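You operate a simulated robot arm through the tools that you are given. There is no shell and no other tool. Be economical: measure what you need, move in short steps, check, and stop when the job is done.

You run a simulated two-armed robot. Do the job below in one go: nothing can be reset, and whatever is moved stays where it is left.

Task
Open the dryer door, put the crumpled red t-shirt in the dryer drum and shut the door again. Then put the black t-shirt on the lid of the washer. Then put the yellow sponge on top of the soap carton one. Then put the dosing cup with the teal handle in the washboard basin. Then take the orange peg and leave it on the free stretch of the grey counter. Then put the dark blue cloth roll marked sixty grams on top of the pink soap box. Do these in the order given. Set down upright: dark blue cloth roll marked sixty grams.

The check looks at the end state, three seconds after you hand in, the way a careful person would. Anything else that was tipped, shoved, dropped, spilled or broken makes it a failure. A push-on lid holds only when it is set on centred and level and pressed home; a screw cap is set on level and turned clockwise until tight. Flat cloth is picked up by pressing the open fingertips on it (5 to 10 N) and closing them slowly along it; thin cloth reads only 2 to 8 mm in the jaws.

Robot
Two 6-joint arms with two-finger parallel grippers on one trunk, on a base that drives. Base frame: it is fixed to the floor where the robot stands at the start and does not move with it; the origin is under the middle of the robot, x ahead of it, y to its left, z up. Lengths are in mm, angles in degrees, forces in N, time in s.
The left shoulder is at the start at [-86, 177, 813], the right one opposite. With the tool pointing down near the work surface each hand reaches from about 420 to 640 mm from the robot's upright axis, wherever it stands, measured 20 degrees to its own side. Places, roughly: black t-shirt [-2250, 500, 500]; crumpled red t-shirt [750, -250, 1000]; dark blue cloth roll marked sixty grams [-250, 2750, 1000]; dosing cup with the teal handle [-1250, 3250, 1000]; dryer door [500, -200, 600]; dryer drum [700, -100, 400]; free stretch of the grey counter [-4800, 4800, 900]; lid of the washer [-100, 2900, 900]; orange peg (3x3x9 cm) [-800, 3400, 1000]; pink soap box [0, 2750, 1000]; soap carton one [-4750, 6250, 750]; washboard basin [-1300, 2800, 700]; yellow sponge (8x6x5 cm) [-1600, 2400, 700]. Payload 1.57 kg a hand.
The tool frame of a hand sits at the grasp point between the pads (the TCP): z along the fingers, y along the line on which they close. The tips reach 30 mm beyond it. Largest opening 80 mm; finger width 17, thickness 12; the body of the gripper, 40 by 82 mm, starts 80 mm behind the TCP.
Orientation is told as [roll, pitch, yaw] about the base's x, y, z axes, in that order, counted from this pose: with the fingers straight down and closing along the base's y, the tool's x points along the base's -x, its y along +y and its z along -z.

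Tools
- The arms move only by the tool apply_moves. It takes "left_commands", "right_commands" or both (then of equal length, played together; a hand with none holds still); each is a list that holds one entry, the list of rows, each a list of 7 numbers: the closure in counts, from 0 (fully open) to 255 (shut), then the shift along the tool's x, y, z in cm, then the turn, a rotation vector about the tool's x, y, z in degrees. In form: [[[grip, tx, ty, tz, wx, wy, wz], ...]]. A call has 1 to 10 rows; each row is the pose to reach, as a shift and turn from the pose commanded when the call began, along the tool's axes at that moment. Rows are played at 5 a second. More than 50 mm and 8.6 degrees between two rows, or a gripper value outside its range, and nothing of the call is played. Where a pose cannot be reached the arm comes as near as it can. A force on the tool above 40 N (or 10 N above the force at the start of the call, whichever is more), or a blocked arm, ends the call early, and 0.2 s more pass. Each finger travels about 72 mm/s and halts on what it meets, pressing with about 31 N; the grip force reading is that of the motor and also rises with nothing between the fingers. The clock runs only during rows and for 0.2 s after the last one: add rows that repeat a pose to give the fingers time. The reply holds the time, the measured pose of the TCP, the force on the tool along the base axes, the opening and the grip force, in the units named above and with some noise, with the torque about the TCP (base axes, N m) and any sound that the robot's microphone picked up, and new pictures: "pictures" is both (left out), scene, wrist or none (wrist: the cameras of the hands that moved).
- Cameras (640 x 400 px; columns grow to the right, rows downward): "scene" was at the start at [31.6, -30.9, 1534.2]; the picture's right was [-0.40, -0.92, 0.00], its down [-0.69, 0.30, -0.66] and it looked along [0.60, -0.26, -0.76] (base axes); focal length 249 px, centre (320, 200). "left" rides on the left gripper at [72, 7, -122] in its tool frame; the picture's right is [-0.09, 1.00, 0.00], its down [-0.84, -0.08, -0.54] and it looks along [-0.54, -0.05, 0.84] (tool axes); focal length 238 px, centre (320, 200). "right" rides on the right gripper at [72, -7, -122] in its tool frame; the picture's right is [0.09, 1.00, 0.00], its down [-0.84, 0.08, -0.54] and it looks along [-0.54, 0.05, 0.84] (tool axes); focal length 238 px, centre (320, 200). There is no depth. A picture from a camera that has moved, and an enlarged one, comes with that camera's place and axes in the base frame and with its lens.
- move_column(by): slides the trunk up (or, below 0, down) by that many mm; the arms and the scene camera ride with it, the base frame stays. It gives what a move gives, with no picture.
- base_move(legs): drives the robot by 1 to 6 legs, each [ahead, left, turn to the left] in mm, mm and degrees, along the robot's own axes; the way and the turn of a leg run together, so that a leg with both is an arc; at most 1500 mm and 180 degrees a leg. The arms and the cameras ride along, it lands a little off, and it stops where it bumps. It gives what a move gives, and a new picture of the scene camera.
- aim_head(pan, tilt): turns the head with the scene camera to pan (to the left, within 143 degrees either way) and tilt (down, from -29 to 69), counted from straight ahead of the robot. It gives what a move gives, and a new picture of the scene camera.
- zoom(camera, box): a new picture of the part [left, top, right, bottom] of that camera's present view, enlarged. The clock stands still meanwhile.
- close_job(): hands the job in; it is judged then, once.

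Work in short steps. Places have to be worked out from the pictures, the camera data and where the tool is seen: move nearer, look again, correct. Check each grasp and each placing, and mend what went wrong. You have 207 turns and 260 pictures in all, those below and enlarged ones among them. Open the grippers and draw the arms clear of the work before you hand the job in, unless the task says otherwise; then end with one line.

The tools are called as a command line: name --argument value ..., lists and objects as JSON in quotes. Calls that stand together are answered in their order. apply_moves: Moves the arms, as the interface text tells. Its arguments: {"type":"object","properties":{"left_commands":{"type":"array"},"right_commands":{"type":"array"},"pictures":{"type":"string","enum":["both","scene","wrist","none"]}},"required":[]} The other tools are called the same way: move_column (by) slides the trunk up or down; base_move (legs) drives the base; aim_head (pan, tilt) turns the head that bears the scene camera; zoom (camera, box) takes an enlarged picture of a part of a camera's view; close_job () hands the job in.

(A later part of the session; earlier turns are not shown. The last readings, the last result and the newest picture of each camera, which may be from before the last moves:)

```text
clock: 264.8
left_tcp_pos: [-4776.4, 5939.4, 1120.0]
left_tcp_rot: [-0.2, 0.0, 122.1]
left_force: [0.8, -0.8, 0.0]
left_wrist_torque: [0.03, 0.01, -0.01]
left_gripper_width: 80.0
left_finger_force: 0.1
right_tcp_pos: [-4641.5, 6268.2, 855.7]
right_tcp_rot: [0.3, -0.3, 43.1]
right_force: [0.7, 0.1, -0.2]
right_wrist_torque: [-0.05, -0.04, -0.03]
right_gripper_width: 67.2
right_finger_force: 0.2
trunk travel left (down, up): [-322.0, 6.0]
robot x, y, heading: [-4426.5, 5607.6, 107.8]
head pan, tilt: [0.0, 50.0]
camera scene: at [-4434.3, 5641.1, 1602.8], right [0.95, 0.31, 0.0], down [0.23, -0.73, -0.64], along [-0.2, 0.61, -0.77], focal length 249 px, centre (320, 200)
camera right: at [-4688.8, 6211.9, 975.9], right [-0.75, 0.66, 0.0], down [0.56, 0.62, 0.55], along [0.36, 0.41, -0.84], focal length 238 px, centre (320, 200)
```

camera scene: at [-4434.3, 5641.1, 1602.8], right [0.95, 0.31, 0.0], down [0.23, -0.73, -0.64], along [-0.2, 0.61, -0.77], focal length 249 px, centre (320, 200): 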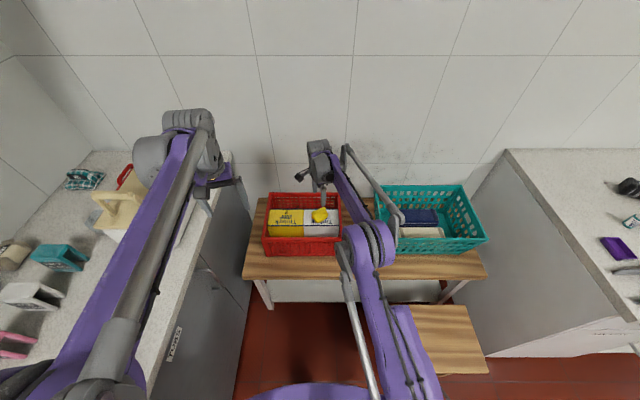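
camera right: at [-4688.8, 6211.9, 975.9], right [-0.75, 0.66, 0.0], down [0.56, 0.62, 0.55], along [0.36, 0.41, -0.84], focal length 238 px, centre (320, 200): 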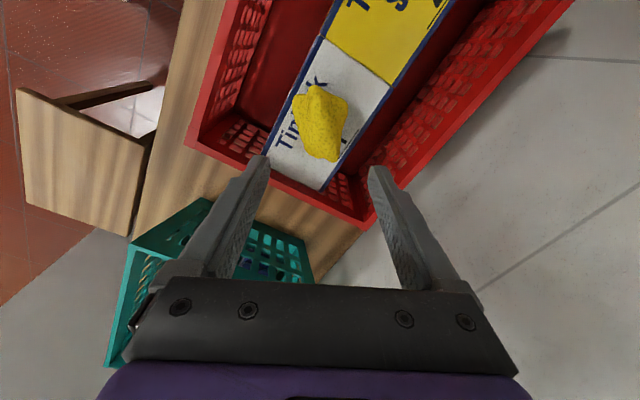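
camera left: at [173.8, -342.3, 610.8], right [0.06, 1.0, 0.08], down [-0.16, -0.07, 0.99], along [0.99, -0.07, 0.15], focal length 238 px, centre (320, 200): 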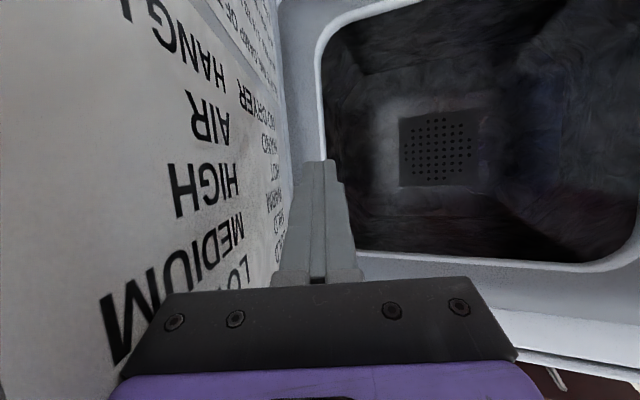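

The sponge sits neatly on carton one. I back out the way I came, toward the area behind the basin wall where the cup and peg should be.

base_move --legs '[[-600, 0, 0], [0, -480, 0], [-1500, 0, 0], [-350, 0, 0]]'

aim_head --pan -110 --tilt 20

```text
clock: 281.4
left_tcp_pos: [-3561.1, 3765.6, 1120.3]
left_tcp_rot: [-0.5, 0.1, 122.5]
left_force: [0.0, -0.1, -0.5]
left_wrist_torque: [0.01, -0.02, 0.0]
left_gripper_width: 80.2
left_finger_force: 0.1
right_tcp_pos: [-3428.6, 4095.2, 855.0]
right_tcp_rot: [0.3, -0.4, 43.7]
right_force: [1.1, 0.0, -0.2]
right_wrist_torque: [0.0, 0.01, -0.01]
right_gripper_width: 67.3
right_finger_force: 0.0
trunk travel left (down, up): [-322.0, 6.0]
robot x, y, heading: [-3204.5, 3437.1, 108.3]
head pan, tilt: [0.0, 50.0]
camera scene: at [-3215.5, 3469.7, 1603.0], right [0.95, 0.32, 0.0], down [0.24, -0.73, -0.64], along [-0.2, 0.61, -0.77], focal length 249 px, centre (320, 200)
```

scene: 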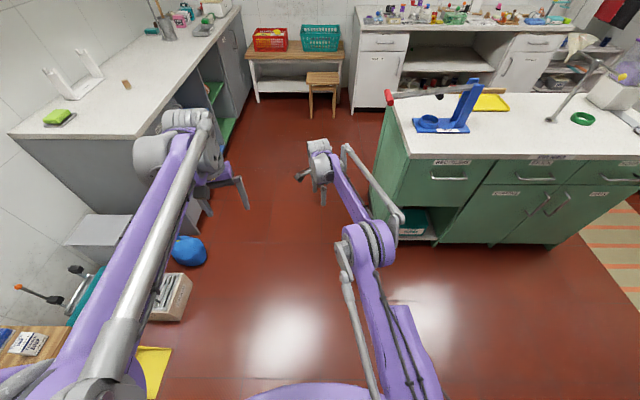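

```text
clock: 283.3
left_tcp_pos: [-3561.3, 3765.3, 1118.6]
left_tcp_rot: [-0.3, 0.1, 122.5]
left_force: [0.4, 0.0, 1.4]
left_wrist_torque: [-0.02, 0.0, 0.0]
left_gripper_width: 80.1
left_finger_force: 0.2
right_tcp_pos: [-3428.1, 4093.1, 855.2]
right_tcp_rot: [0.2, -0.4, 43.6]
right_force: [-0.4, -1.0, -0.3]
right_wrist_torque: [0.03, -0.02, -0.04]
right_gripper_width: 67.6
right_finger_force: 0.1
trunk travel left (down, up): [-322.0, 6.0]
robot x, y, heading: [-3204.9, 3434.6, 108.5]
head pan, tilt: [-110.0, 20.0]
camera scene: at [-3098.0, 3393.8, 1648.4], right [-0.03, -1.0, 0.0], down [-0.34, 0.01, -0.94], along [0.94, -0.03, -0.34], focal length 249 px, centre (320, 200)
```

scene: 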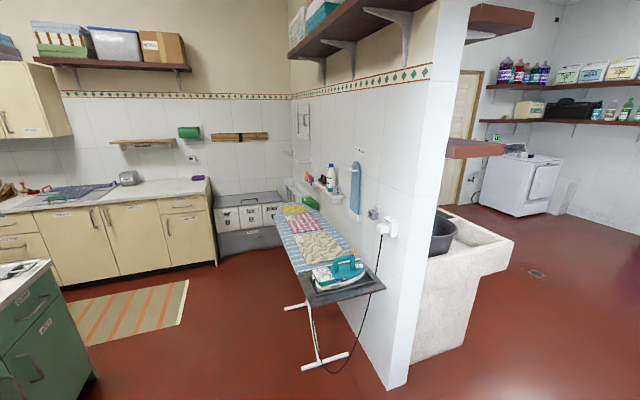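

zoom --camera "scene" --box '[270, 140, 400, 240]'

```text
4.00 times, centred on (335, 190) of scene
camera zoom: at [-3098.0, 3393.8, 1648.4], right [-0.03, -1.0, 0.0], down [-0.34, 0.01, -0.94], along [0.94, -0.03, -0.34], focal length 996 px, centre (260, 240)
```

zoom: 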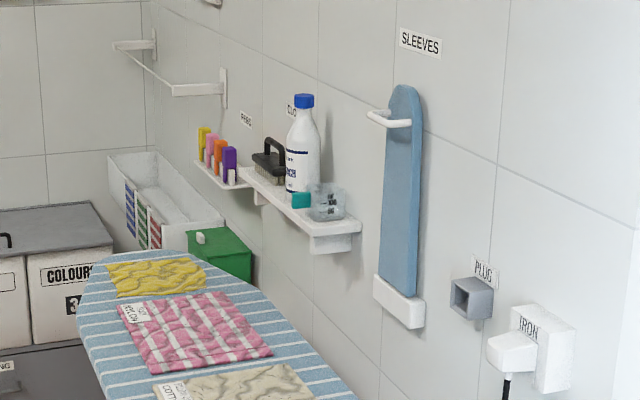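

The dosing cup stands on a small wall ledge with its teal handle pointing outward, and the pegs are at the ledge's far end. I first reset the right hand to a neutral pose.

apply_moves --right_commands '[[[0, -0.6, -3, -3, 0, 0, -8], [0, -1.2, -6, -6, 0, 0, -16], [0, -1.9, -9.1, -9, 0, 0, -24], [0, -2.5, -12.2, -12, 0, 0, -32], [0, -3.1, -15.2, -15, 0, 0, -40], [0, -3.7, -18.2, -18, 0, 0, -48], [0, -4.4, -21.3, -21, 0, 0, -56], [0, -5, -24.4, -24, 0, 0, -64]]]' --pictures "none"

base_move --legs '[[0, 0, 178.9], [0, 900, 0]]'

aim_head --pan 30 --tilt 30

```text
clock: 285.1
left_tcp_pos: [-3561.5, 3765.1, 1119.6]
left_tcp_rot: [-0.3, 0.1, 122.6]
left_force: [0.4, 0.4, -0.4]
left_wrist_torque: [0.01, 0.02, -0.02]
left_gripper_width: 80.1
left_finger_force: 0.0
right_tcp_pos: [-3223.8, 3947.3, 1094.2]
right_tcp_rot: [-0.2, -0.4, 107.9]
right_force: [-0.4, 0.4, -0.1]
right_wrist_torque: [0.02, 0.02, 0.03]
right_gripper_width: 80.2
right_finger_force: 0.0
trunk travel left (down, up): [-322.0, 6.0]
robot x, y, heading: [-3208.8, 3438.5, 108.5]
head pan, tilt: [-110.0, 20.0]
```

```text
clock: 300.7
left_tcp_pos: [-1988.0, 3337.5, 1120.1]
left_tcp_rot: [-0.4, 0.2, -60.4]
left_force: [0.2, 0.2, 0.0]
left_wrist_torque: [-0.01, 0.0, 0.0]
left_gripper_width: 80.1
left_finger_force: 0.0
right_tcp_pos: [-2335.5, 3170.9, 1095.2]
right_tcp_rot: [-0.2, -0.3, -75.2]
right_force: [-0.1, 0.3, -0.4]
right_wrist_torque: [0.0, 0.01, -0.01]
right_gripper_width: 80.0
right_finger_force: 0.1
trunk travel left (down, up): [-322.0, 6.0]
robot x, y, heading: [-2324.8, 3686.4, -75.0]
head pan, tilt: [-110.0, 20.0]
camera scene: at [-2429.7, 3734.0, 1648.4], right [0.08, 1.0, 0.0], down [0.34, -0.03, -0.94], along [-0.94, 0.07, -0.34], focal length 249 px, centre (320, 200)
```

scene: 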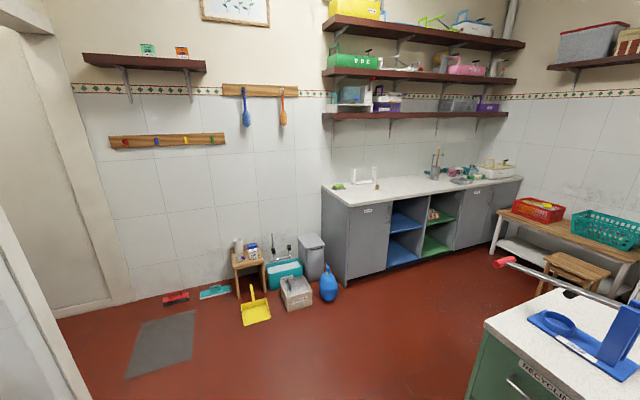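

```text
clock: 302.9
left_tcp_pos: [-1988.2, 3340.4, 1119.7]
left_tcp_rot: [-0.4, 0.1, -60.4]
left_force: [0.5, 0.4, 0.0]
left_wrist_torque: [0.01, 0.0, 0.01]
left_gripper_width: 79.9
left_finger_force: 0.1
right_tcp_pos: [-2334.0, 3172.1, 1094.6]
right_tcp_rot: [-0.2, -0.4, -75.3]
right_force: [-0.1, -0.2, -0.6]
right_wrist_torque: [-0.04, 0.02, 0.01]
right_gripper_width: 80.0
right_finger_force: 0.2
trunk travel left (down, up): [-322.0, 6.0]
robot x, y, heading: [-2323.8, 3683.9, -74.5]
head pan, tilt: [30.0, 30.0]
camera scene: at [-2272.4, 3663.2, 1632.3], right [-0.7, -0.71, 0.0], down [-0.36, 0.35, -0.87], along [0.62, -0.61, -0.5], focal length 249 px, centre (320, 200)
```

scene: 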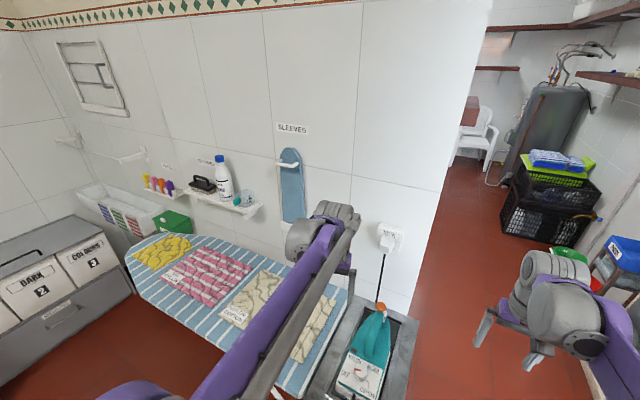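

zoom --camera "scene" --box '[120, 140, 290, 240]'

```text
3.76 times, centred on (205, 190) of scene
camera zoom: at [-2272.4, 3663.2, 1632.3], right [-0.7, -0.71, 0.0], down [-0.36, 0.35, -0.87], along [0.62, -0.61, -0.5], focal length 937 px, centre (753, 238)
```

zoom: 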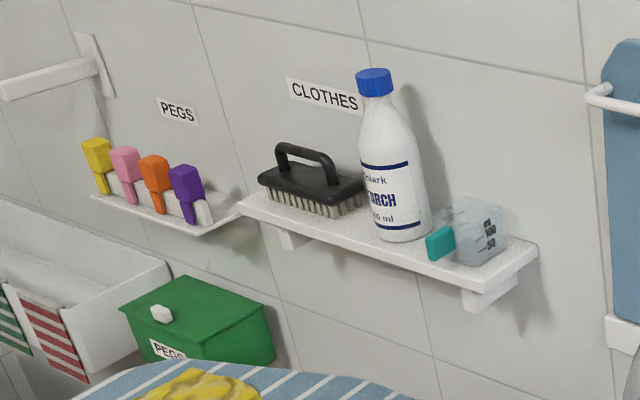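

The cup stands at the near end of the ledge, around [-1364, 3220, 1085], with its teal block handle toward us. I raise the right hand to clear the iron and drive sideways in front of the ledge.

apply_moves --right_commands '[[[0, 0, 0, -4, 0, 0, 0], [0, 0, 0, -8, 0, 0, 0], [0, 0, 0, -10, 0, 0, 0]]]' --pictures "none"

base_move --legs '[[0, 0, 1.9], [0, 876, 0], [80, 0, 0]]'

aim_head --pan -10 --tilt 45

```text
clock: 303.7
left_tcp_pos: [-1988.5, 3339.7, 1120.4]
left_tcp_rot: [-0.5, 0.1, -60.5]
left_force: [-0.6, 0.0, -0.2]
left_wrist_torque: [-0.03, -0.02, 0.01]
left_gripper_width: 79.8
left_finger_force: 0.1
right_tcp_pos: [-2334.9, 3172.2, 1194.9]
right_tcp_rot: [-0.2, -0.3, -75.2]
right_force: [-0.2, 0.5, 0.3]
right_wrist_torque: [-0.03, -0.02, 0.0]
right_gripper_width: 80.0
right_finger_force: 0.0
trunk travel left (down, up): [-322.0, 6.0]
robot x, y, heading: [-2326.1, 3685.6, -74.2]
head pan, tilt: [30.0, 30.0]
```

```text
clock: 312.9
left_tcp_pos: [-1110.8, 3540.3, 1120.3]
left_tcp_rot: [-0.4, 0.1, -58.5]
left_force: [0.6, 0.1, -0.7]
left_wrist_torque: [-0.01, 0.02, -0.02]
left_gripper_width: 79.9
left_finger_force: 0.1
right_tcp_pos: [-1451.1, 3362.5, 1193.5]
right_tcp_rot: [-0.2, -0.4, -73.3]
right_force: [-1.0, -0.1, 0.5]
right_wrist_torque: [0.01, 0.02, 0.01]
right_gripper_width: 80.2
right_finger_force: 0.0
trunk travel left (down, up): [-322.0, 6.0]
robot x, y, heading: [-1460.6, 3874.9, -72.6]
head pan, tilt: [30.0, 30.0]
camera scene: at [-1405.0, 3855.4, 1632.0], right [-0.68, -0.74, 0.0], down [-0.37, 0.34, -0.87], along [0.64, -0.59, -0.5], focal length 249 px, centre (320, 200)
```

scene: 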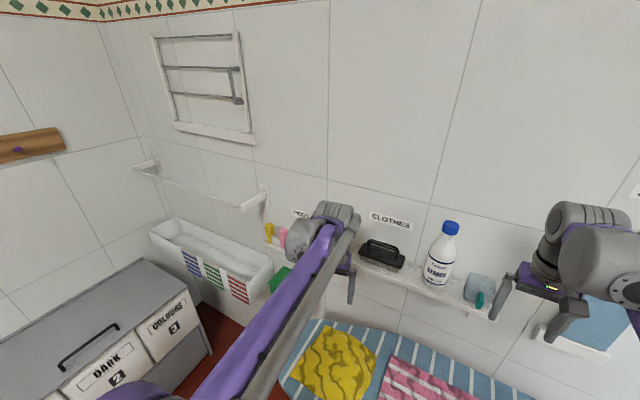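

```text
clock: 314.0
left_tcp_pos: [-1110.9, 3539.4, 1118.8]
left_tcp_rot: [-0.4, 0.1, -58.6]
left_force: [-0.2, 0.0, -0.4]
left_wrist_torque: [0.06, -0.03, 0.0]
left_gripper_width: 80.1
left_finger_force: 0.1
right_tcp_pos: [-1449.8, 3361.7, 1193.9]
right_tcp_rot: [-0.1, -0.4, -73.4]
right_force: [-0.4, -0.5, 0.6]
right_wrist_torque: [0.0, -0.01, -0.01]
right_gripper_width: 80.1
right_finger_force: 0.1
trunk travel left (down, up): [-322.0, 6.0]
robot x, y, heading: [-1457.6, 3874.4, -72.5]
head pan, tilt: [-10.0, 45.0]
camera scene: at [-1460.9, 3835.2, 1609.7], right [-0.99, -0.13, 0.0], down [-0.09, 0.7, -0.71], along [0.09, -0.7, -0.71], focal length 249 px, centre (320, 200)
```

scene: 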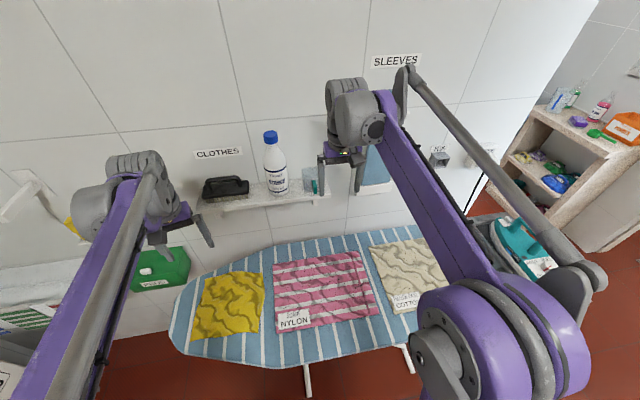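

apply_moves --right_commands '[[[0, 0, 2, 0, 0, 0, 0], [0, 0, 5, 0, 0, 0, 0], [0, 0, 7, 0, 0, 0, 0]]]' --pictures "wrist"

zoom --camera "scene" --box '[190, 110, 400, 250]'

```text
clock: 314.8
left_tcp_pos: [-1108.8, 3539.3, 1119.3]
left_tcp_rot: [-0.5, 0.1, -58.6]
left_force: [-0.4, -0.1, -0.3]
left_wrist_torque: [0.02, -0.01, 0.02]
left_gripper_width: 80.1
left_finger_force: 0.2
right_tcp_pos: [-1382.7, 3382.2, 1194.4]
right_tcp_rot: [-0.2, -0.4, -73.4]
right_force: [-0.6, -0.3, -0.4]
right_wrist_torque: [-0.01, -0.01, 0.03]
right_gripper_width: 80.3
right_finger_force: 0.0
trunk travel left (down, up): [-322.0, 6.0]
robot x, y, heading: [-1459.6, 3872.5, -72.8]
head pan, tilt: [-10.0, 45.0]
camera right: at [-1408.7, 3448.1, 1314.6], right [0.93, 0.37, 0.0], down [0.31, -0.78, 0.55], along [0.2, -0.51, -0.84], focal length 238 px, centre (320, 200)
```

right: 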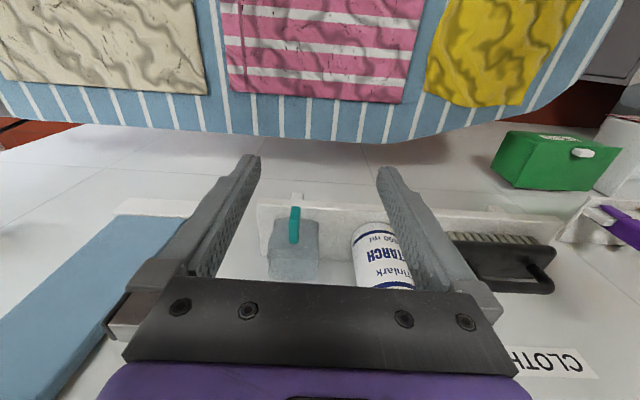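

```text
2.86 times, centred on (295, 180) of scene
camera zoom: at [-1460.6, 3835.1, 1609.7], right [-0.99, -0.13, 0.0], down [-0.09, 0.7, -0.71], along [0.09, -0.7, -0.71], focal length 711 px, centre (391, 257)
```

zoom: 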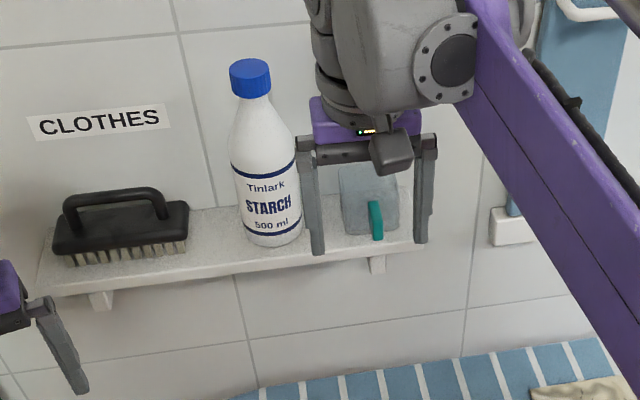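

The handle is a thin upright plate at about (-1370, 3264, 1085), well oriented for the jaws. I move above it.

apply_moves --right_commands '[[[60, -3, -0.6, 0, 0, 0, 0], [60, -6, -1.1, 0, 0, 0, 0], [60, -9, -1.6, 1, 0, 0, 0], [60, -11.7, -2.1, 3, 0, 0, 0], [60, -11.7, -2.1, 3, 0, 0, 0]]]' --pictures "wrist"

zoom --camera "scene" --box '[240, 100, 400, 240]'

```text
clock: 316.0
left_tcp_pos: [-1109.8, 3539.6, 1119.2]
left_tcp_rot: [-0.5, 0.2, -58.5]
left_force: [0.1, -0.6, 0.1]
left_wrist_torque: [0.0, -0.03, 0.01]
left_gripper_width: 80.0
left_finger_force: 0.1
right_tcp_pos: [-1370.6, 3261.3, 1164.4]
right_tcp_rot: [-0.2, -0.4, -73.3]
right_force: [-0.7, 0.7, -0.2]
right_wrist_torque: [-0.03, 0.02, -0.02]
right_gripper_width: 61.4
right_finger_force: 0.1
trunk travel left (down, up): [-322.0, 6.0]
robot x, y, heading: [-1459.9, 3874.8, -72.9]
head pan, tilt: [-10.0, 45.0]
camera right: at [-1396.4, 3330.0, 1285.0], right [0.93, 0.37, 0.0], down [0.32, -0.78, 0.55], along [0.2, -0.51, -0.84], focal length 238 px, centre (320, 200)
```

right: 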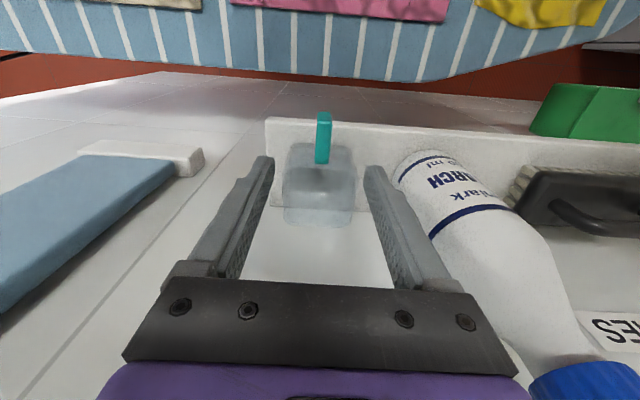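

```text
2.86 times, centred on (320, 170) of scene
camera zoom: at [-1461.0, 3836.0, 1609.7], right [-0.99, -0.13, 0.0], down [-0.09, 0.7, -0.71], along [0.09, -0.7, -0.71], focal length 711 px, centre (320, 286)
```

zoom: 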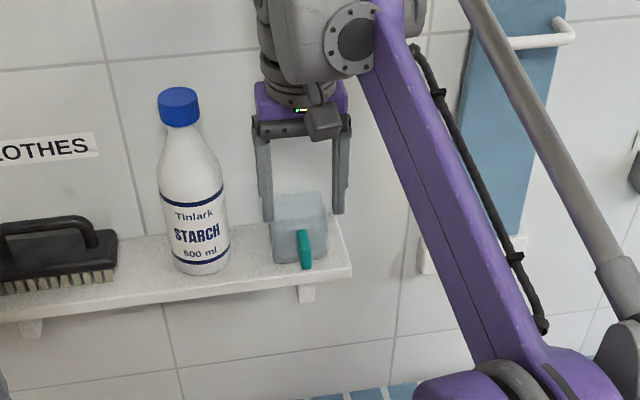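

apply_moves --right_commands '[[[60, 1, -0.4, 0, 0, 0, 0], [60, 1, -0.4, 2, 0, 0, 0], [60, 1, -0.4, 4, 0, 0, 0], [60, 1, -0.4, 5, 0, 0, 0], [60, 1, -0.4, 5.8, 0, 0, 0], [60, 1, -0.4, 6.4, 0, 0, 0]]]' --pictures "wrist"

zoom --camera "scene" --box '[270, 130, 370, 220]'

```text
clock: 317.4
left_tcp_pos: [-1110.0, 3538.3, 1120.5]
left_tcp_rot: [-0.4, 0.1, -58.4]
left_force: [-0.8, -0.4, -0.3]
left_wrist_torque: [-0.01, -0.03, -0.01]
left_gripper_width: 80.0
left_finger_force: 0.1
right_tcp_pos: [-1376.9, 3271.3, 1100.7]
right_tcp_rot: [-0.2, -0.4, -73.4]
right_force: [-0.1, 0.0, 0.7]
right_wrist_torque: [-0.01, 0.02, -0.01]
right_gripper_width: 61.1
right_finger_force: 0.1
trunk travel left (down, up): [-322.0, 6.0]
robot x, y, heading: [-1461.4, 3876.0, -72.4]
head pan, tilt: [-10.0, 45.0]
camera right: at [-1402.8, 3338.6, 1221.3], right [0.93, 0.37, 0.0], down [0.32, -0.78, 0.55], along [0.2, -0.51, -0.84], focal length 238 px, centre (320, 200)
```

right: 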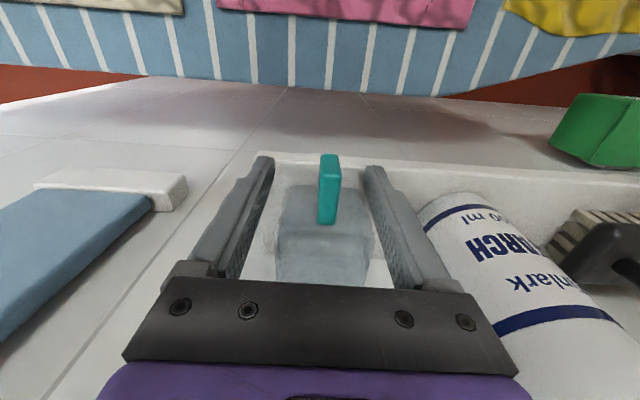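

```text
4.44 times, centred on (320, 175) of scene
camera zoom: at [-1460.9, 3835.1, 1609.7], right [-0.99, -0.13, 0.0], down [-0.09, 0.7, -0.71], along [0.09, -0.7, -0.71], focal length 1106 px, centre (320, 311)
```

zoom: 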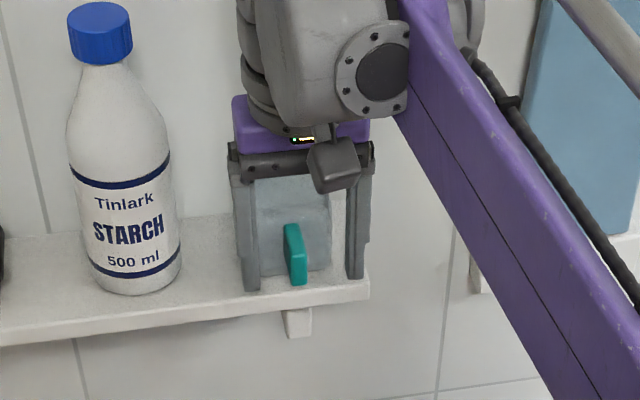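

The handle lies between the fingers at grasp depth, 6 mm off centre. I recentre and close.

apply_moves --right_commands '[[[60, 0, 0.6, 0, 0, 0, 0], [120, 0, 0.6, 0, 0, 0, 0], [170, 0, 0.6, 0, 0, 0, 0], [210, 0, 0.6, 0, 0, 0, 0], [240, 0, 0.6, 0, 0, 0, 0], [255, 0, 0.6, 0, 0, 0, 0], [255, 0, 0.6, 0, 0, 0, 0]]]' --pictures "wrist"

```text
clock: 319.0
left_tcp_pos: [-1110.1, 3539.6, 1118.5]
left_tcp_rot: [-0.5, 0.1, -58.5]
left_force: [0.2, 0.1, -0.6]
left_wrist_torque: [0.02, -0.01, -0.01]
left_gripper_width: 80.3
left_finger_force: 0.0
right_tcp_pos: [-1371.1, 3274.4, 1101.2]
right_tcp_rot: [-0.2, -0.5, -73.4]
right_force: [0.4, 0.2, -0.2]
right_wrist_torque: [0.03, -0.08, 0.0]
right_gripper_width: 10.7
right_finger_force: 28.9
trunk travel left (down, up): [-322.0, 6.0]
robot x, y, heading: [-1459.9, 3875.4, -72.5]
head pan, tilt: [-10.0, 45.0]
camera right: at [-1397.1, 3340.3, 1221.3], right [0.93, 0.37, 0.0], down [0.32, -0.78, 0.55], along [0.2, -0.51, -0.84], focal length 238 px, centre (320, 200)
```

right: 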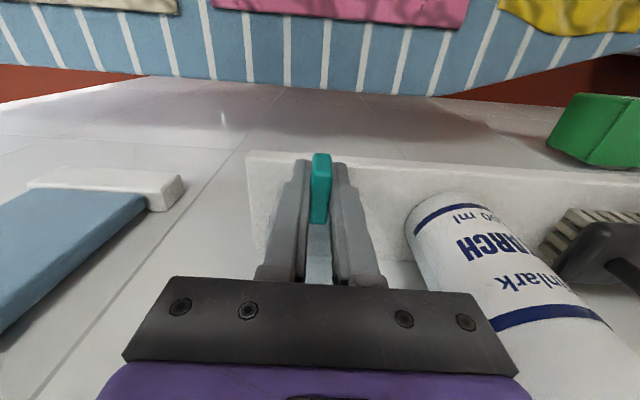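

Gripped at 10.7 mm. I lift straight up, then draw back from the wall.

apply_moves --right_commands '[[[255, 0, 0, -1, 0, 0, 0], [255, 0, 0, -3, 0, 0, 0], [255, 0, 0, -5, 0, 0, 0], [255, 3, 0, -6, 0, 0, 0], [255, 7, 0, -6, 0, 0, 0], [255, 11, 0, -6, 0, 0, 0], [255, 14, 0, -6, 0, 0, 0]]]' --pictures "both"

```text
clock: 320.6
left_tcp_pos: [-1110.9, 3540.2, 1119.5]
left_tcp_rot: [-0.4, 0.1, -58.5]
left_force: [-0.2, 0.2, 0.1]
left_wrist_torque: [-0.02, -0.02, -0.04]
left_gripper_width: 79.7
left_finger_force: 0.1
right_tcp_pos: [-1411.0, 3407.9, 1159.6]
right_tcp_rot: [-0.3, -0.4, -73.4]
right_force: [-0.6, -0.3, -0.6]
right_wrist_torque: [0.01, 0.02, 0.06]
right_gripper_width: 10.5
right_finger_force: 28.7
trunk travel left (down, up): [-322.0, 6.0]
robot x, y, heading: [-1459.3, 3871.5, -72.4]
head pan, tilt: [-10.0, 45.0]
camera scene: at [-1461.4, 3836.2, 1609.7], right [-0.99, -0.13, 0.0], down [-0.09, 0.7, -0.71], along [0.09, -0.7, -0.71], focal length 249 px, centre (320, 200)
camera right: at [-1437.3, 3476.4, 1280.3], right [0.93, 0.37, 0.0], down [0.31, -0.78, 0.55], along [0.2, -0.51, -0.84], focal length 238 px, centre (320, 200)
```

scene: 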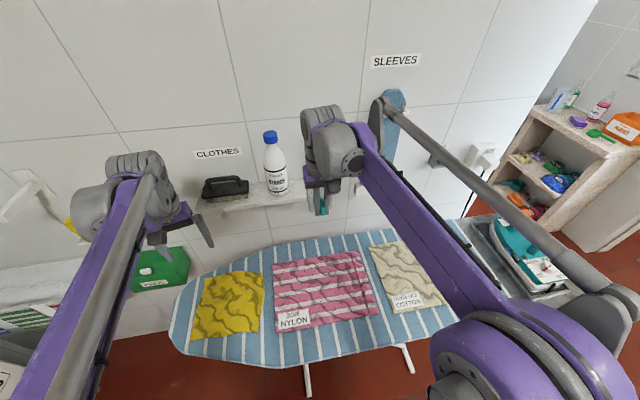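
right: 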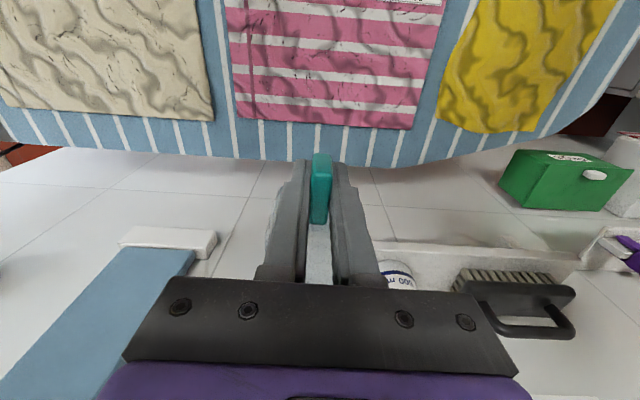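

The cup is held upright and clear. I drive back through the passage to the washboard basin in two stages.

base_move --legs '[[-200, 0, 0], [0, -1290, 0], [700, 0, 0]]'

```text
clock: 336.7
left_tcp_pos: [-2194.2, 2682.2, 1119.5]
left_tcp_rot: [-0.4, 0.2, -58.3]
left_force: [-0.2, -0.5, 0.2]
left_wrist_torque: [-0.03, 0.0, 0.0]
left_gripper_width: 80.0
left_finger_force: 0.0
right_tcp_pos: [-2495.7, 2550.1, 1159.5]
right_tcp_rot: [-0.3, -0.4, -73.1]
right_force: [0.0, -0.4, 0.9]
right_wrist_torque: [0.01, 0.01, -0.03]
right_gripper_width: 10.9
right_finger_force: 28.3
trunk travel left (down, up): [-322.0, 6.0]
robot x, y, heading: [-2544.0, 3011.6, -72.5]
head pan, tilt: [-10.0, 45.0]
camera scene: at [-2546.9, 2976.2, 1609.6], right [-0.99, -0.13, 0.0], down [-0.09, 0.7, -0.71], along [0.09, -0.7, -0.71], focal length 249 px, centre (320, 200)
```

scene: 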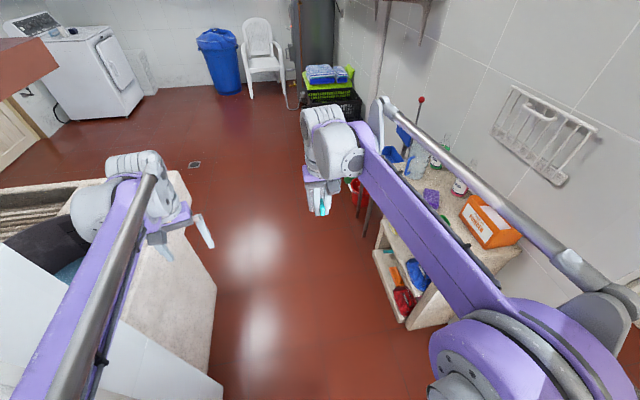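

Mid-passage, well centred. I continue into the wash room, turn around and go in front of the right basin.

base_move --legs '[[900, 0, 0], [755, 0, 0], [0, 0, -180], [0, -1066, 0]]'

```text
clock: 361.7
left_tcp_pos: [-1406.8, 2101.8, 1119.0]
left_tcp_rot: [-0.4, 0.1, 123.9]
left_force: [0.2, 0.0, -0.9]
left_wrist_torque: [-0.02, 0.0, 0.0]
left_gripper_width: 80.2
left_finger_force: 0.1
right_tcp_pos: [-1112.6, 2244.8, 1159.3]
right_tcp_rot: [-0.2, -0.4, 109.0]
right_force: [0.3, -0.8, -0.5]
right_wrist_torque: [-0.01, 0.0, -0.02]
right_gripper_width: 11.0
right_finger_force: 28.7
trunk travel left (down, up): [-322.0, 6.0]
robot x, y, heading: [-1040.4, 1784.1, 109.6]
head pan, tilt: [-10.0, 45.0]
camera scene: at [-1042.6, 1820.7, 1609.7], right [0.99, 0.17, 0.0], down [0.12, -0.7, -0.71], along [-0.12, 0.7, -0.71], focal length 249 px, centre (320, 200)
```

scene: 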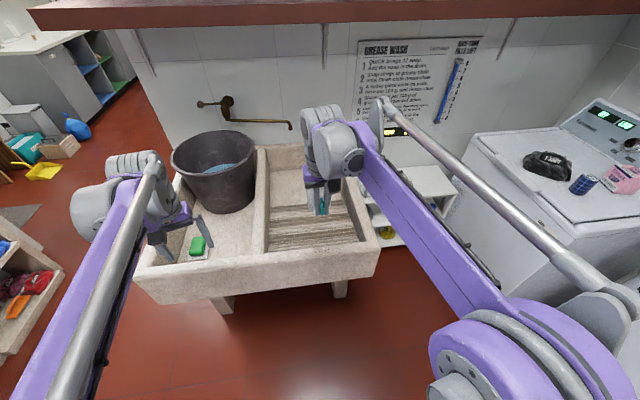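

The faucet's spout tip is at (-1361, 2852, 1033), so I aim right of it. I drive 275 mm ahead, then reach forward and down over the right compartment.

base_move --legs '[[275, 0, -2]]'

apply_moves --right_commands '[[[255, -3.5, -0.4, 1, 0, 0, 0], [255, -6.8, -0.8, 4, 0, 0, 0], [255, -10, -1.3, 7.5, 0, 0, 0], [255, -13, -1.7, 11, 0, 0, 0], [255, -16, -2.1, 14.5, 0, 0, 0], [255, -19, -2.5, 18, 0, 0, 0], [255, -22, -2.9, 20, 0, 0, 0], [255, -24.1, -3.2, 20, 0, 0, 0]]]' --pictures "both"

```text
clock: 363.6
left_tcp_pos: [-1484.5, 2370.4, 1118.8]
left_tcp_rot: [-0.4, 0.1, 121.9]
left_force: [1.1, -0.3, 0.5]
left_wrist_torque: [0.01, -0.03, -0.02]
left_gripper_width: 80.1
left_finger_force: 0.0
right_tcp_pos: [-1184.3, 2505.9, 1159.8]
right_tcp_rot: [-0.2, -0.3, 107.1]
right_force: [-1.1, -0.2, -0.5]
right_wrist_torque: [-0.01, -0.01, -0.01]
right_gripper_width: 10.6
right_finger_force: 28.6
trunk travel left (down, up): [-322.0, 6.0]
robot x, y, heading: [-1128.7, 2040.7, 107.7]
head pan, tilt: [-10.0, 45.0]
camera scene: at [-1129.2, 2079.3, 1609.5], right [0.99, 0.14, 0.0], down [0.1, -0.7, -0.71], along [-0.1, 0.7, -0.71], focal length 249 px, centre (320, 200)
```

scene: 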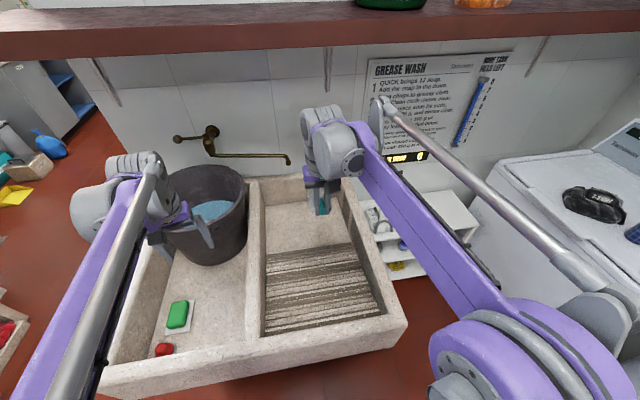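

```text
clock: 365.4
left_tcp_pos: [-1483.7, 2373.9, 1120.1]
left_tcp_rot: [-0.4, 0.1, 122.0]
left_force: [-0.4, 0.2, 0.2]
left_wrist_torque: [0.01, -0.01, -0.01]
left_gripper_width: 79.9
left_finger_force: 0.1
right_tcp_pos: [-1223.4, 2748.4, 960.3]
right_tcp_rot: [-0.1, -0.3, 107.1]
right_force: [0.2, -1.3, -0.1]
right_wrist_torque: [0.0, 0.0, -0.04]
right_gripper_width: 10.8
right_finger_force: 28.6
trunk travel left (down, up): [-322.0, 6.0]
robot x, y, heading: [-1131.4, 2039.7, 108.1]
head pan, tilt: [-10.0, 45.0]
camera scene: at [-1129.5, 2080.6, 1609.7], right [0.99, 0.14, 0.0], down [0.1, -0.7, -0.71], along [-0.1, 0.7, -0.71], focal length 249 px, centre (320, 200)
camera right: at [-1196.1, 2680.2, 1081.5], right [-0.92, -0.38, 0.0], down [-0.32, 0.77, 0.55], along [-0.21, 0.51, -0.84], focal length 238 px, centre (320, 200)
```

scene: 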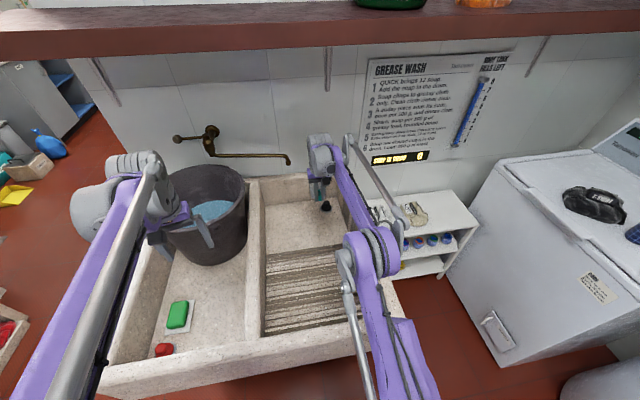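
right: 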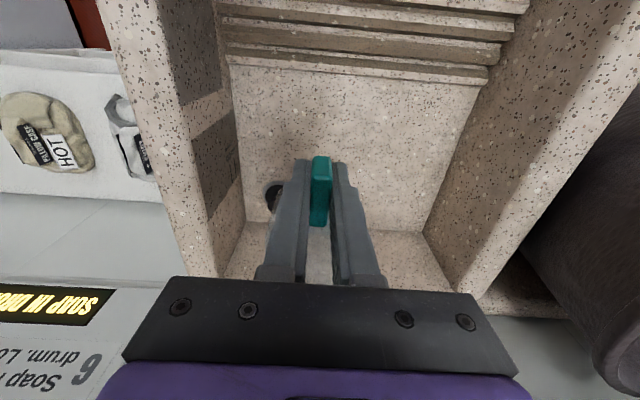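

The landing spot is between the ridges and the plug. I go 15 mm further and descend into the basin.

apply_moves --right_commands '[[[255, -0.5, 0, 4, 0, 0, 0], [255, -1, 0, 8, 0, 0, 0], [255, -1.5, 0, 12, 0, 0, 0], [255, -1.5, 0, 15.5, 0, 0, 0], [255, -1.5, 0, 18, 0, 0, 0], [255, -1.5, 0, 19, 0, 0, 0]]]' --pictures "wrist"

```text
clock: 366.8
left_tcp_pos: [-1484.0, 2371.5, 1119.5]
left_tcp_rot: [-0.4, 0.1, 121.9]
left_force: [-0.4, -0.6, 0.0]
left_wrist_torque: [-0.04, -0.04, -0.01]
left_gripper_width: 79.9
left_finger_force: 0.0
right_tcp_pos: [-1228.9, 2762.4, 771.4]
right_tcp_rot: [-0.2, -0.3, 107.1]
right_force: [-0.8, 0.3, 0.4]
right_wrist_torque: [-0.02, -0.02, -0.03]
right_gripper_width: 10.7
right_finger_force: 28.7
trunk travel left (down, up): [-322.0, 6.0]
robot x, y, heading: [-1130.2, 2037.0, 107.7]
head pan, tilt: [-10.0, 45.0]
camera right: at [-1200.1, 2693.8, 892.4], right [-0.92, -0.38, 0.0], down [-0.32, 0.77, 0.55], along [-0.2, 0.51, -0.84], focal length 238 px, centre (320, 200)
```

right: 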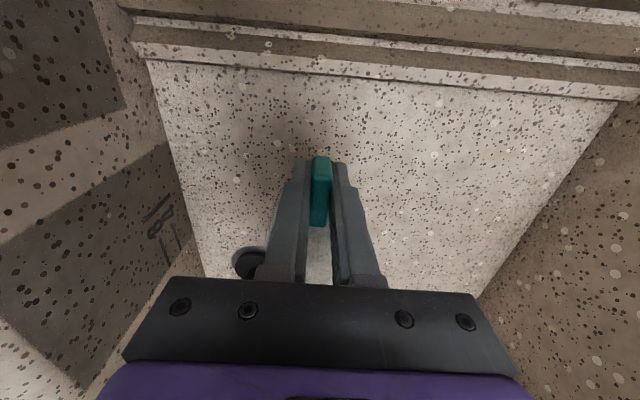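

Now the slow final lowering to contact.

apply_moves --right_commands '[[[255, 0, 0, 0.8, 0, 0, 0], [255, 0, 0, 1.6, 0, 0, 0], [255, 0, 0, 2.3, 0, 0, 0], [255, 0, 0, 2.8, 0, 0, 0], [255, 0, 0, 3.2, 0, 0, 0], [255, 0, 0, 3.6, 0, 0, 0], [255, 0, 0, 4.0, 0, 0, 0], [255, 0, 0, 4.4, 0, 0, 0], [255, 0, 0, 4.8, 0, 0, 0]]]' --pictures "none"

```text
clock: 368.8
left_tcp_pos: [-1484.6, 2370.8, 1120.5]
left_tcp_rot: [-0.5, -0.1, 122.0]
left_force: [1.0, -0.5, -0.2]
left_wrist_torque: [-0.01, -0.02, -0.01]
left_gripper_width: 80.1
left_finger_force: 0.1
right_tcp_pos: [-1227.8, 2762.5, 724.3]
right_tcp_rot: [-0.2, -0.5, 107.1]
right_force: [-0.2, -1.0, 10.3]
right_wrist_torque: [0.47, 0.25, 0.04]
right_gripper_width: 10.7
right_finger_force: 28.5
trunk travel left (down, up): [-322.0, 6.0]
robot x, y, heading: [-1132.4, 2040.1, 107.9]
head pan, tilt: [-10.0, 45.0]
```

The cup has touched the floor with 10 N. I release and rise.

apply_moves --right_commands '[[[230, 0, 0, -0.1, 0, 0, 0], [200, 0, 0, -0.1, 0, 0, 0], [150, 0, 0, -0.1, 0, 0, 0], [130, 0, 0, -0.1, 0, 0, 0], [130, 0, 0, -3, 0, 0, 0], [130, 0, 0, -7, 0, 0, 0], [130, 0, 0, -11, 0, 0, 0], [130, 0, 0, -16, 0, 0, 0], [130, 0, 0, -21, 0, 0, 0]]]' --pictures "wrist"

```text
clock: 370.8
left_tcp_pos: [-1484.6, 2371.6, 1119.2]
left_tcp_rot: [-0.5, 0.1, 121.9]
left_force: [-0.4, -0.1, 0.5]
left_wrist_torque: [0.04, -0.01, 0.01]
left_gripper_width: 80.0
left_finger_force: 0.0
right_tcp_pos: [-1227.8, 2762.0, 933.0]
right_tcp_rot: [-0.2, -0.4, 107.0]
right_force: [0.1, 1.2, -0.8]
right_wrist_torque: [-0.01, -0.01, -0.01]
right_gripper_width: 39.3
right_finger_force: 0.0
trunk travel left (down, up): [-322.0, 6.0]
robot x, y, heading: [-1129.2, 2041.1, 107.5]
head pan, tilt: [-10.0, 45.0]
camera right: at [-1200.1, 2692.9, 1054.5], right [-0.92, -0.38, 0.0], down [-0.32, 0.77, 0.55], along [-0.21, 0.51, -0.84], focal length 238 px, centre (320, 200)
```

right: 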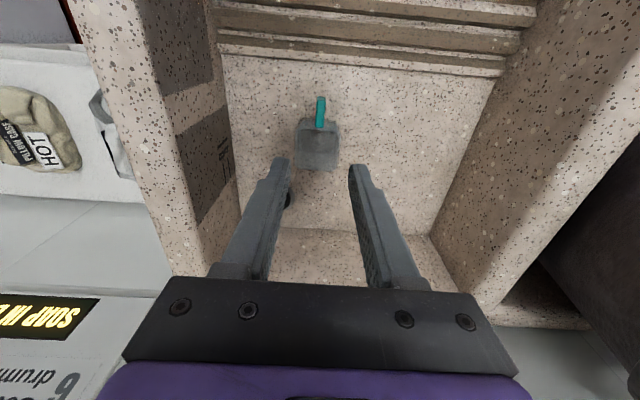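

The cup stands upright in the washboard basin. I retract the right hand, rotate the left gripper by 104° for the peg, then drive back toward the peg ledge.

apply_moves --right_commands '[[[130, 2, 0, -4, 0, 0, 0], [130, 5, 0, -8, 0, 0, 0], [130, 8.5, 0, -11, 0, 0, 0], [130, 12, 0, -14, 0, 0, 0], [130, 16, 0, -16, 0, 0, 0], [130, 20, 0, -17, 0, 0, 0], [130, 24, 0, -17, 0, 0, 0]]]' --left_commands '[[[0, 0, 0, 0, 0, 0, 8], [0, 0, 0, 0, 0, 0, 16], [0, 0, 0, 0, 0, 0, 24], [0, 0, 0, 0, 0, 0, 32], [0, 0, 0, 0, 0, 0, 40], [0, 0, 0, 0, 0, 0, 48], [0, 0, 0, 0, 0, 0, 56]]]' --pictures "none"

apply_moves --left_commands '[[[0, 0, 0, 0, 0, 0, 8], [0, 0, 0, 0, 0, 0, 16], [0, 0, 0, 0, 0, 0, 24], [0, 0, 0, 0, 0, 0, 32], [0, 0, 0, 0, 0, 0, 40], [0, 0, 0, 0, 0, 0, 48]]]' --pictures "none"

base_move --legs '[[-300, 0, 0], [0, 1050, 0], [1500, 0, 0], [700, 0, 0]]'

```text
clock: 372.4
left_tcp_pos: [-1482.5, 2371.3, 1119.7]
left_tcp_rot: [-0.3, -0.3, 65.8]
left_force: [-0.1, -1.1, -0.4]
left_wrist_torque: [-0.02, 0.01, -0.04]
left_gripper_width: 79.9
left_finger_force: 0.1
right_tcp_pos: [-1157.7, 2530.0, 1102.9]
right_tcp_rot: [-0.1, -0.5, 107.1]
right_force: [-0.4, -0.6, 0.4]
right_wrist_torque: [0.02, 0.01, 0.0]
right_gripper_width: 39.4
right_finger_force: 0.1
trunk travel left (down, up): [-322.0, 6.0]
robot x, y, heading: [-1135.5, 2043.2, 107.7]
head pan, tilt: [-10.0, 45.0]
```

```text
clock: 373.8
left_tcp_pos: [-1484.0, 2372.5, 1119.4]
left_tcp_rot: [0.0, -0.4, 17.7]
left_force: [0.5, -1.1, -0.1]
left_wrist_torque: [0.03, 0.0, 0.01]
left_gripper_width: 80.0
left_finger_force: 0.0
right_tcp_pos: [-1157.9, 2531.9, 1102.7]
right_tcp_rot: [-0.2, -0.4, 107.1]
right_force: [0.0, -0.2, 0.7]
right_wrist_torque: [0.02, 0.0, -0.02]
right_gripper_width: 39.3
right_finger_force: 0.1
trunk travel left (down, up): [-322.0, 6.0]
robot x, y, heading: [-1133.8, 2040.8, 107.9]
head pan, tilt: [-10.0, 45.0]
```

```text
clock: 395.4
left_tcp_pos: [-3031.1, 3869.7, 1121.0]
left_tcp_rot: [0.1, -0.4, 17.1]
left_force: [0.0, -0.5, 0.6]
left_wrist_torque: [0.01, -0.01, 0.01]
left_gripper_width: 79.8
left_finger_force: 0.1
right_tcp_pos: [-2701.9, 4023.8, 1102.2]
right_tcp_rot: [-0.1, -0.4, 106.2]
right_force: [-0.5, 0.0, 0.7]
right_wrist_torque: [0.01, -0.01, 0.03]
right_gripper_width: 39.2
right_finger_force: 0.1
trunk travel left (down, up): [-322.0, 6.0]
robot x, y, heading: [-2684.6, 3532.4, 107.0]
head pan, tilt: [-10.0, 45.0]
camera scene: at [-2681.0, 3571.5, 1609.6], right [0.99, 0.12, 0.0], down [0.08, -0.7, -0.71], along [-0.08, 0.7, -0.71], focal length 249 px, centre (320, 200)
```

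scene: 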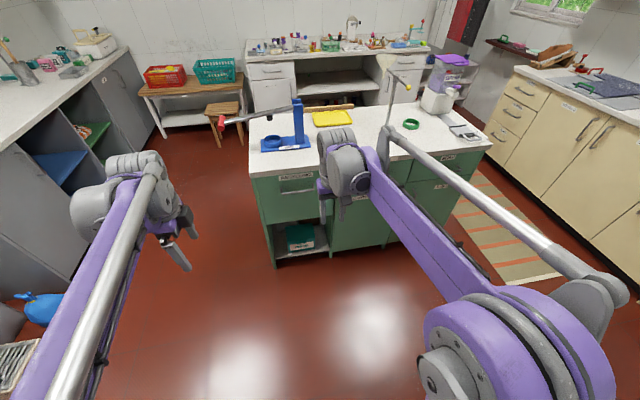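

base_move --legs '[[0, 0, 180.4], [0, 1400, 0], [0, 247, 0], [50, 0, 0]]'

```text
refused: 180.4 is not a number from -180 to 180
```

base_move --legs '[[0, 0, 180], [0, 1400, 0.4], [0, 247, 0], [50, 0, 0]]'

```text
clock: 418.2
left_tcp_pos: [-747.3, 3690.4, 1119.5]
left_tcp_rot: [0.0, -0.5, -161.0]
left_force: [0.9, 1.2, 0.6]
left_wrist_torque: [-0.02, 0.0, -0.02]
left_gripper_width: 80.2
left_finger_force: 0.1
right_tcp_pos: [-1070.4, 3527.0, 1102.9]
right_tcp_rot: [-0.2, -0.4, -71.9]
right_force: [0.2, 0.3, -0.1]
right_wrist_torque: [-0.02, 0.01, 0.0]
right_gripper_width: 39.2
right_finger_force: 0.1
trunk travel left (down, up): [-322.0, 6.0]
robot x, y, heading: [-1101.9, 4015.7, -71.3]
head pan, tilt: [-10.0, 45.0]
camera scene: at [-1105.2, 3977.2, 1609.3], right [-0.99, -0.15, 0.0], down [-0.11, 0.7, -0.71], along [0.11, -0.7, -0.71], focal length 249 px, centre (320, 200)
```

scene: 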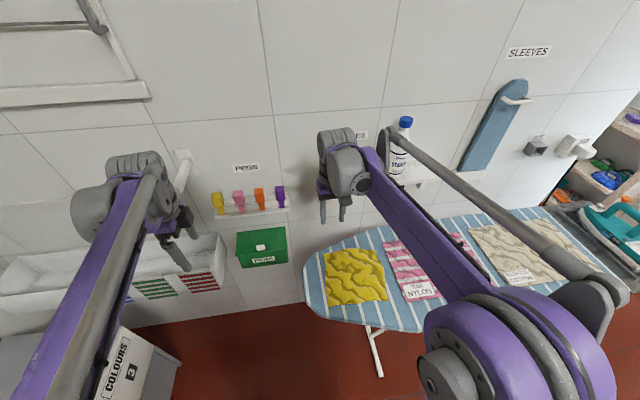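

zoom --camera "scene" --box '[190, 150, 320, 240]'

```text
4.44 times, centred on (255, 195) of scene
camera zoom: at [-1105.2, 3977.2, 1609.3], right [-0.99, -0.15, 0.0], down [-0.11, 0.7, -0.71], along [0.11, -0.7, -0.71], focal length 1106 px, centre (609, 222)
```

zoom: 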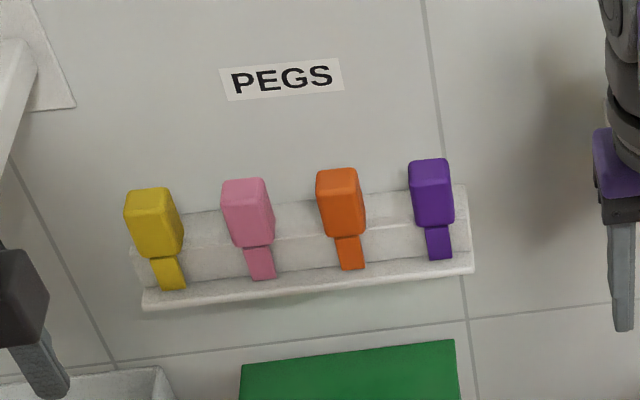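

The pegs stand 68 mm apart, so closing along the ledge is fine. The orange head is at about (-812, 3417, 1029). I drive 60 mm nearer, turn the left gripper back and move over it.

base_move --legs '[[60, 0, -1.3]]'

apply_moves --left_commands '[[[0, -0.8, 0.6, 0, 0, 0, -8], [0, -2, 2, 0, 0, 0, -16], [0, -3.5, 4, 0, 0, 0, -24], [0, -5, 6, 0, 0, 0, -32], [0, -6.5, 8, 0, 0, 0, -40], [0, -8, 10, 0, 0, 0, -48], [0, -9.5, 12, 0, 0, 0, -56], [0, -11, 14, 0, 0, 0, -64], [0, -12, 14.5, 0, 0, 0, -72], [0, -12, 14.5, 0, 0, 0, -80]]]' --pictures "none"

apply_moves --left_commands '[[[0, 0, 0, 0, 0, 0, -4], [0, 0, 0, 0, 0, 0, -8]]]' --pictures "wrist"

```text
clock: 419.2
left_tcp_pos: [-736.2, 3626.3, 1119.4]
left_tcp_rot: [-0.1, -0.5, -162.5]
left_force: [0.1, 0.7, 0.0]
left_wrist_torque: [-0.01, -0.02, 0.0]
left_gripper_width: 80.1
left_finger_force: 0.0
right_tcp_pos: [-1063.8, 3468.1, 1102.5]
right_tcp_rot: [-0.1, -0.4, -73.3]
right_force: [-0.1, 0.2, 0.1]
right_wrist_torque: [0.0, -0.01, -0.01]
right_gripper_width: 39.2
right_finger_force: 0.1
trunk travel left (down, up): [-322.0, 6.0]
robot x, y, heading: [-1085.2, 3957.0, -72.5]
head pan, tilt: [-10.0, 45.0]
camera scene: at [-1087.6, 3921.2, 1609.3], right [-0.99, -0.13, 0.0], down [-0.09, 0.7, -0.71], along [0.09, -0.7, -0.71], focal length 249 px, centre (320, 200)
```

scene: 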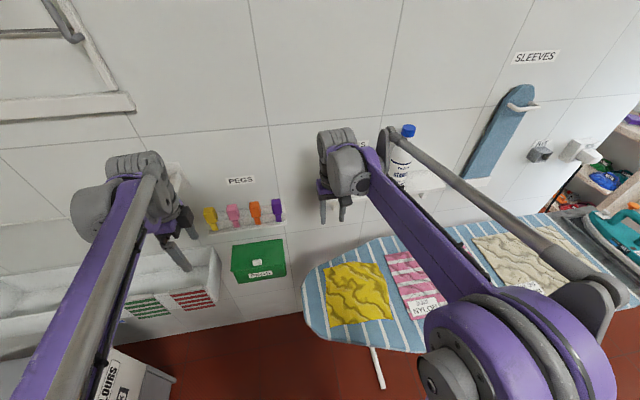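

```text
clock: 421.4
left_tcp_pos: [-808.3, 3448.7, 1119.8]
left_tcp_rot: [-0.5, -0.2, -82.3]
left_force: [0.3, -0.2, 0.5]
left_wrist_torque: [0.01, 0.01, 0.01]
left_gripper_width: 79.9
left_finger_force: 0.0
right_tcp_pos: [-1062.6, 3467.4, 1102.4]
right_tcp_rot: [-0.2, -0.3, -73.3]
right_force: [-0.9, -0.4, 0.1]
right_wrist_torque: [0.01, 0.0, 0.01]
right_gripper_width: 39.0
right_finger_force: 0.0
trunk travel left (down, up): [-322.0, 6.0]
robot x, y, heading: [-1085.2, 3955.3, -72.5]
head pan, tilt: [-10.0, 45.0]
```

```text
clock: 422.0
left_tcp_pos: [-806.9, 3449.2, 1120.9]
left_tcp_rot: [-0.5, 0.0, -74.2]
left_force: [0.4, 0.1, -0.1]
left_wrist_torque: [0.02, -0.03, 0.01]
left_gripper_width: 80.0
left_finger_force: 0.1
right_tcp_pos: [-1063.0, 3467.6, 1103.4]
right_tcp_rot: [-0.3, -0.3, -73.2]
right_force: [0.0, -0.1, 0.0]
right_wrist_torque: [-0.02, 0.01, -0.04]
right_gripper_width: 39.2
right_finger_force: 0.1
trunk travel left (down, up): [-322.0, 6.0]
robot x, y, heading: [-1085.8, 3958.7, -72.4]
head pan, tilt: [-10.0, 45.0]
camera left: at [-819.4, 3521.2, 1242.4], right [0.98, 0.18, -0.01], down [0.16, -0.83, 0.54], along [0.09, -0.53, -0.84], focal length 238 px, centre (320, 200)
```

left: 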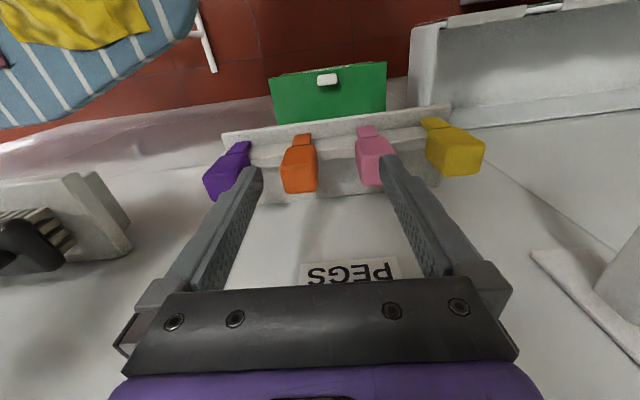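

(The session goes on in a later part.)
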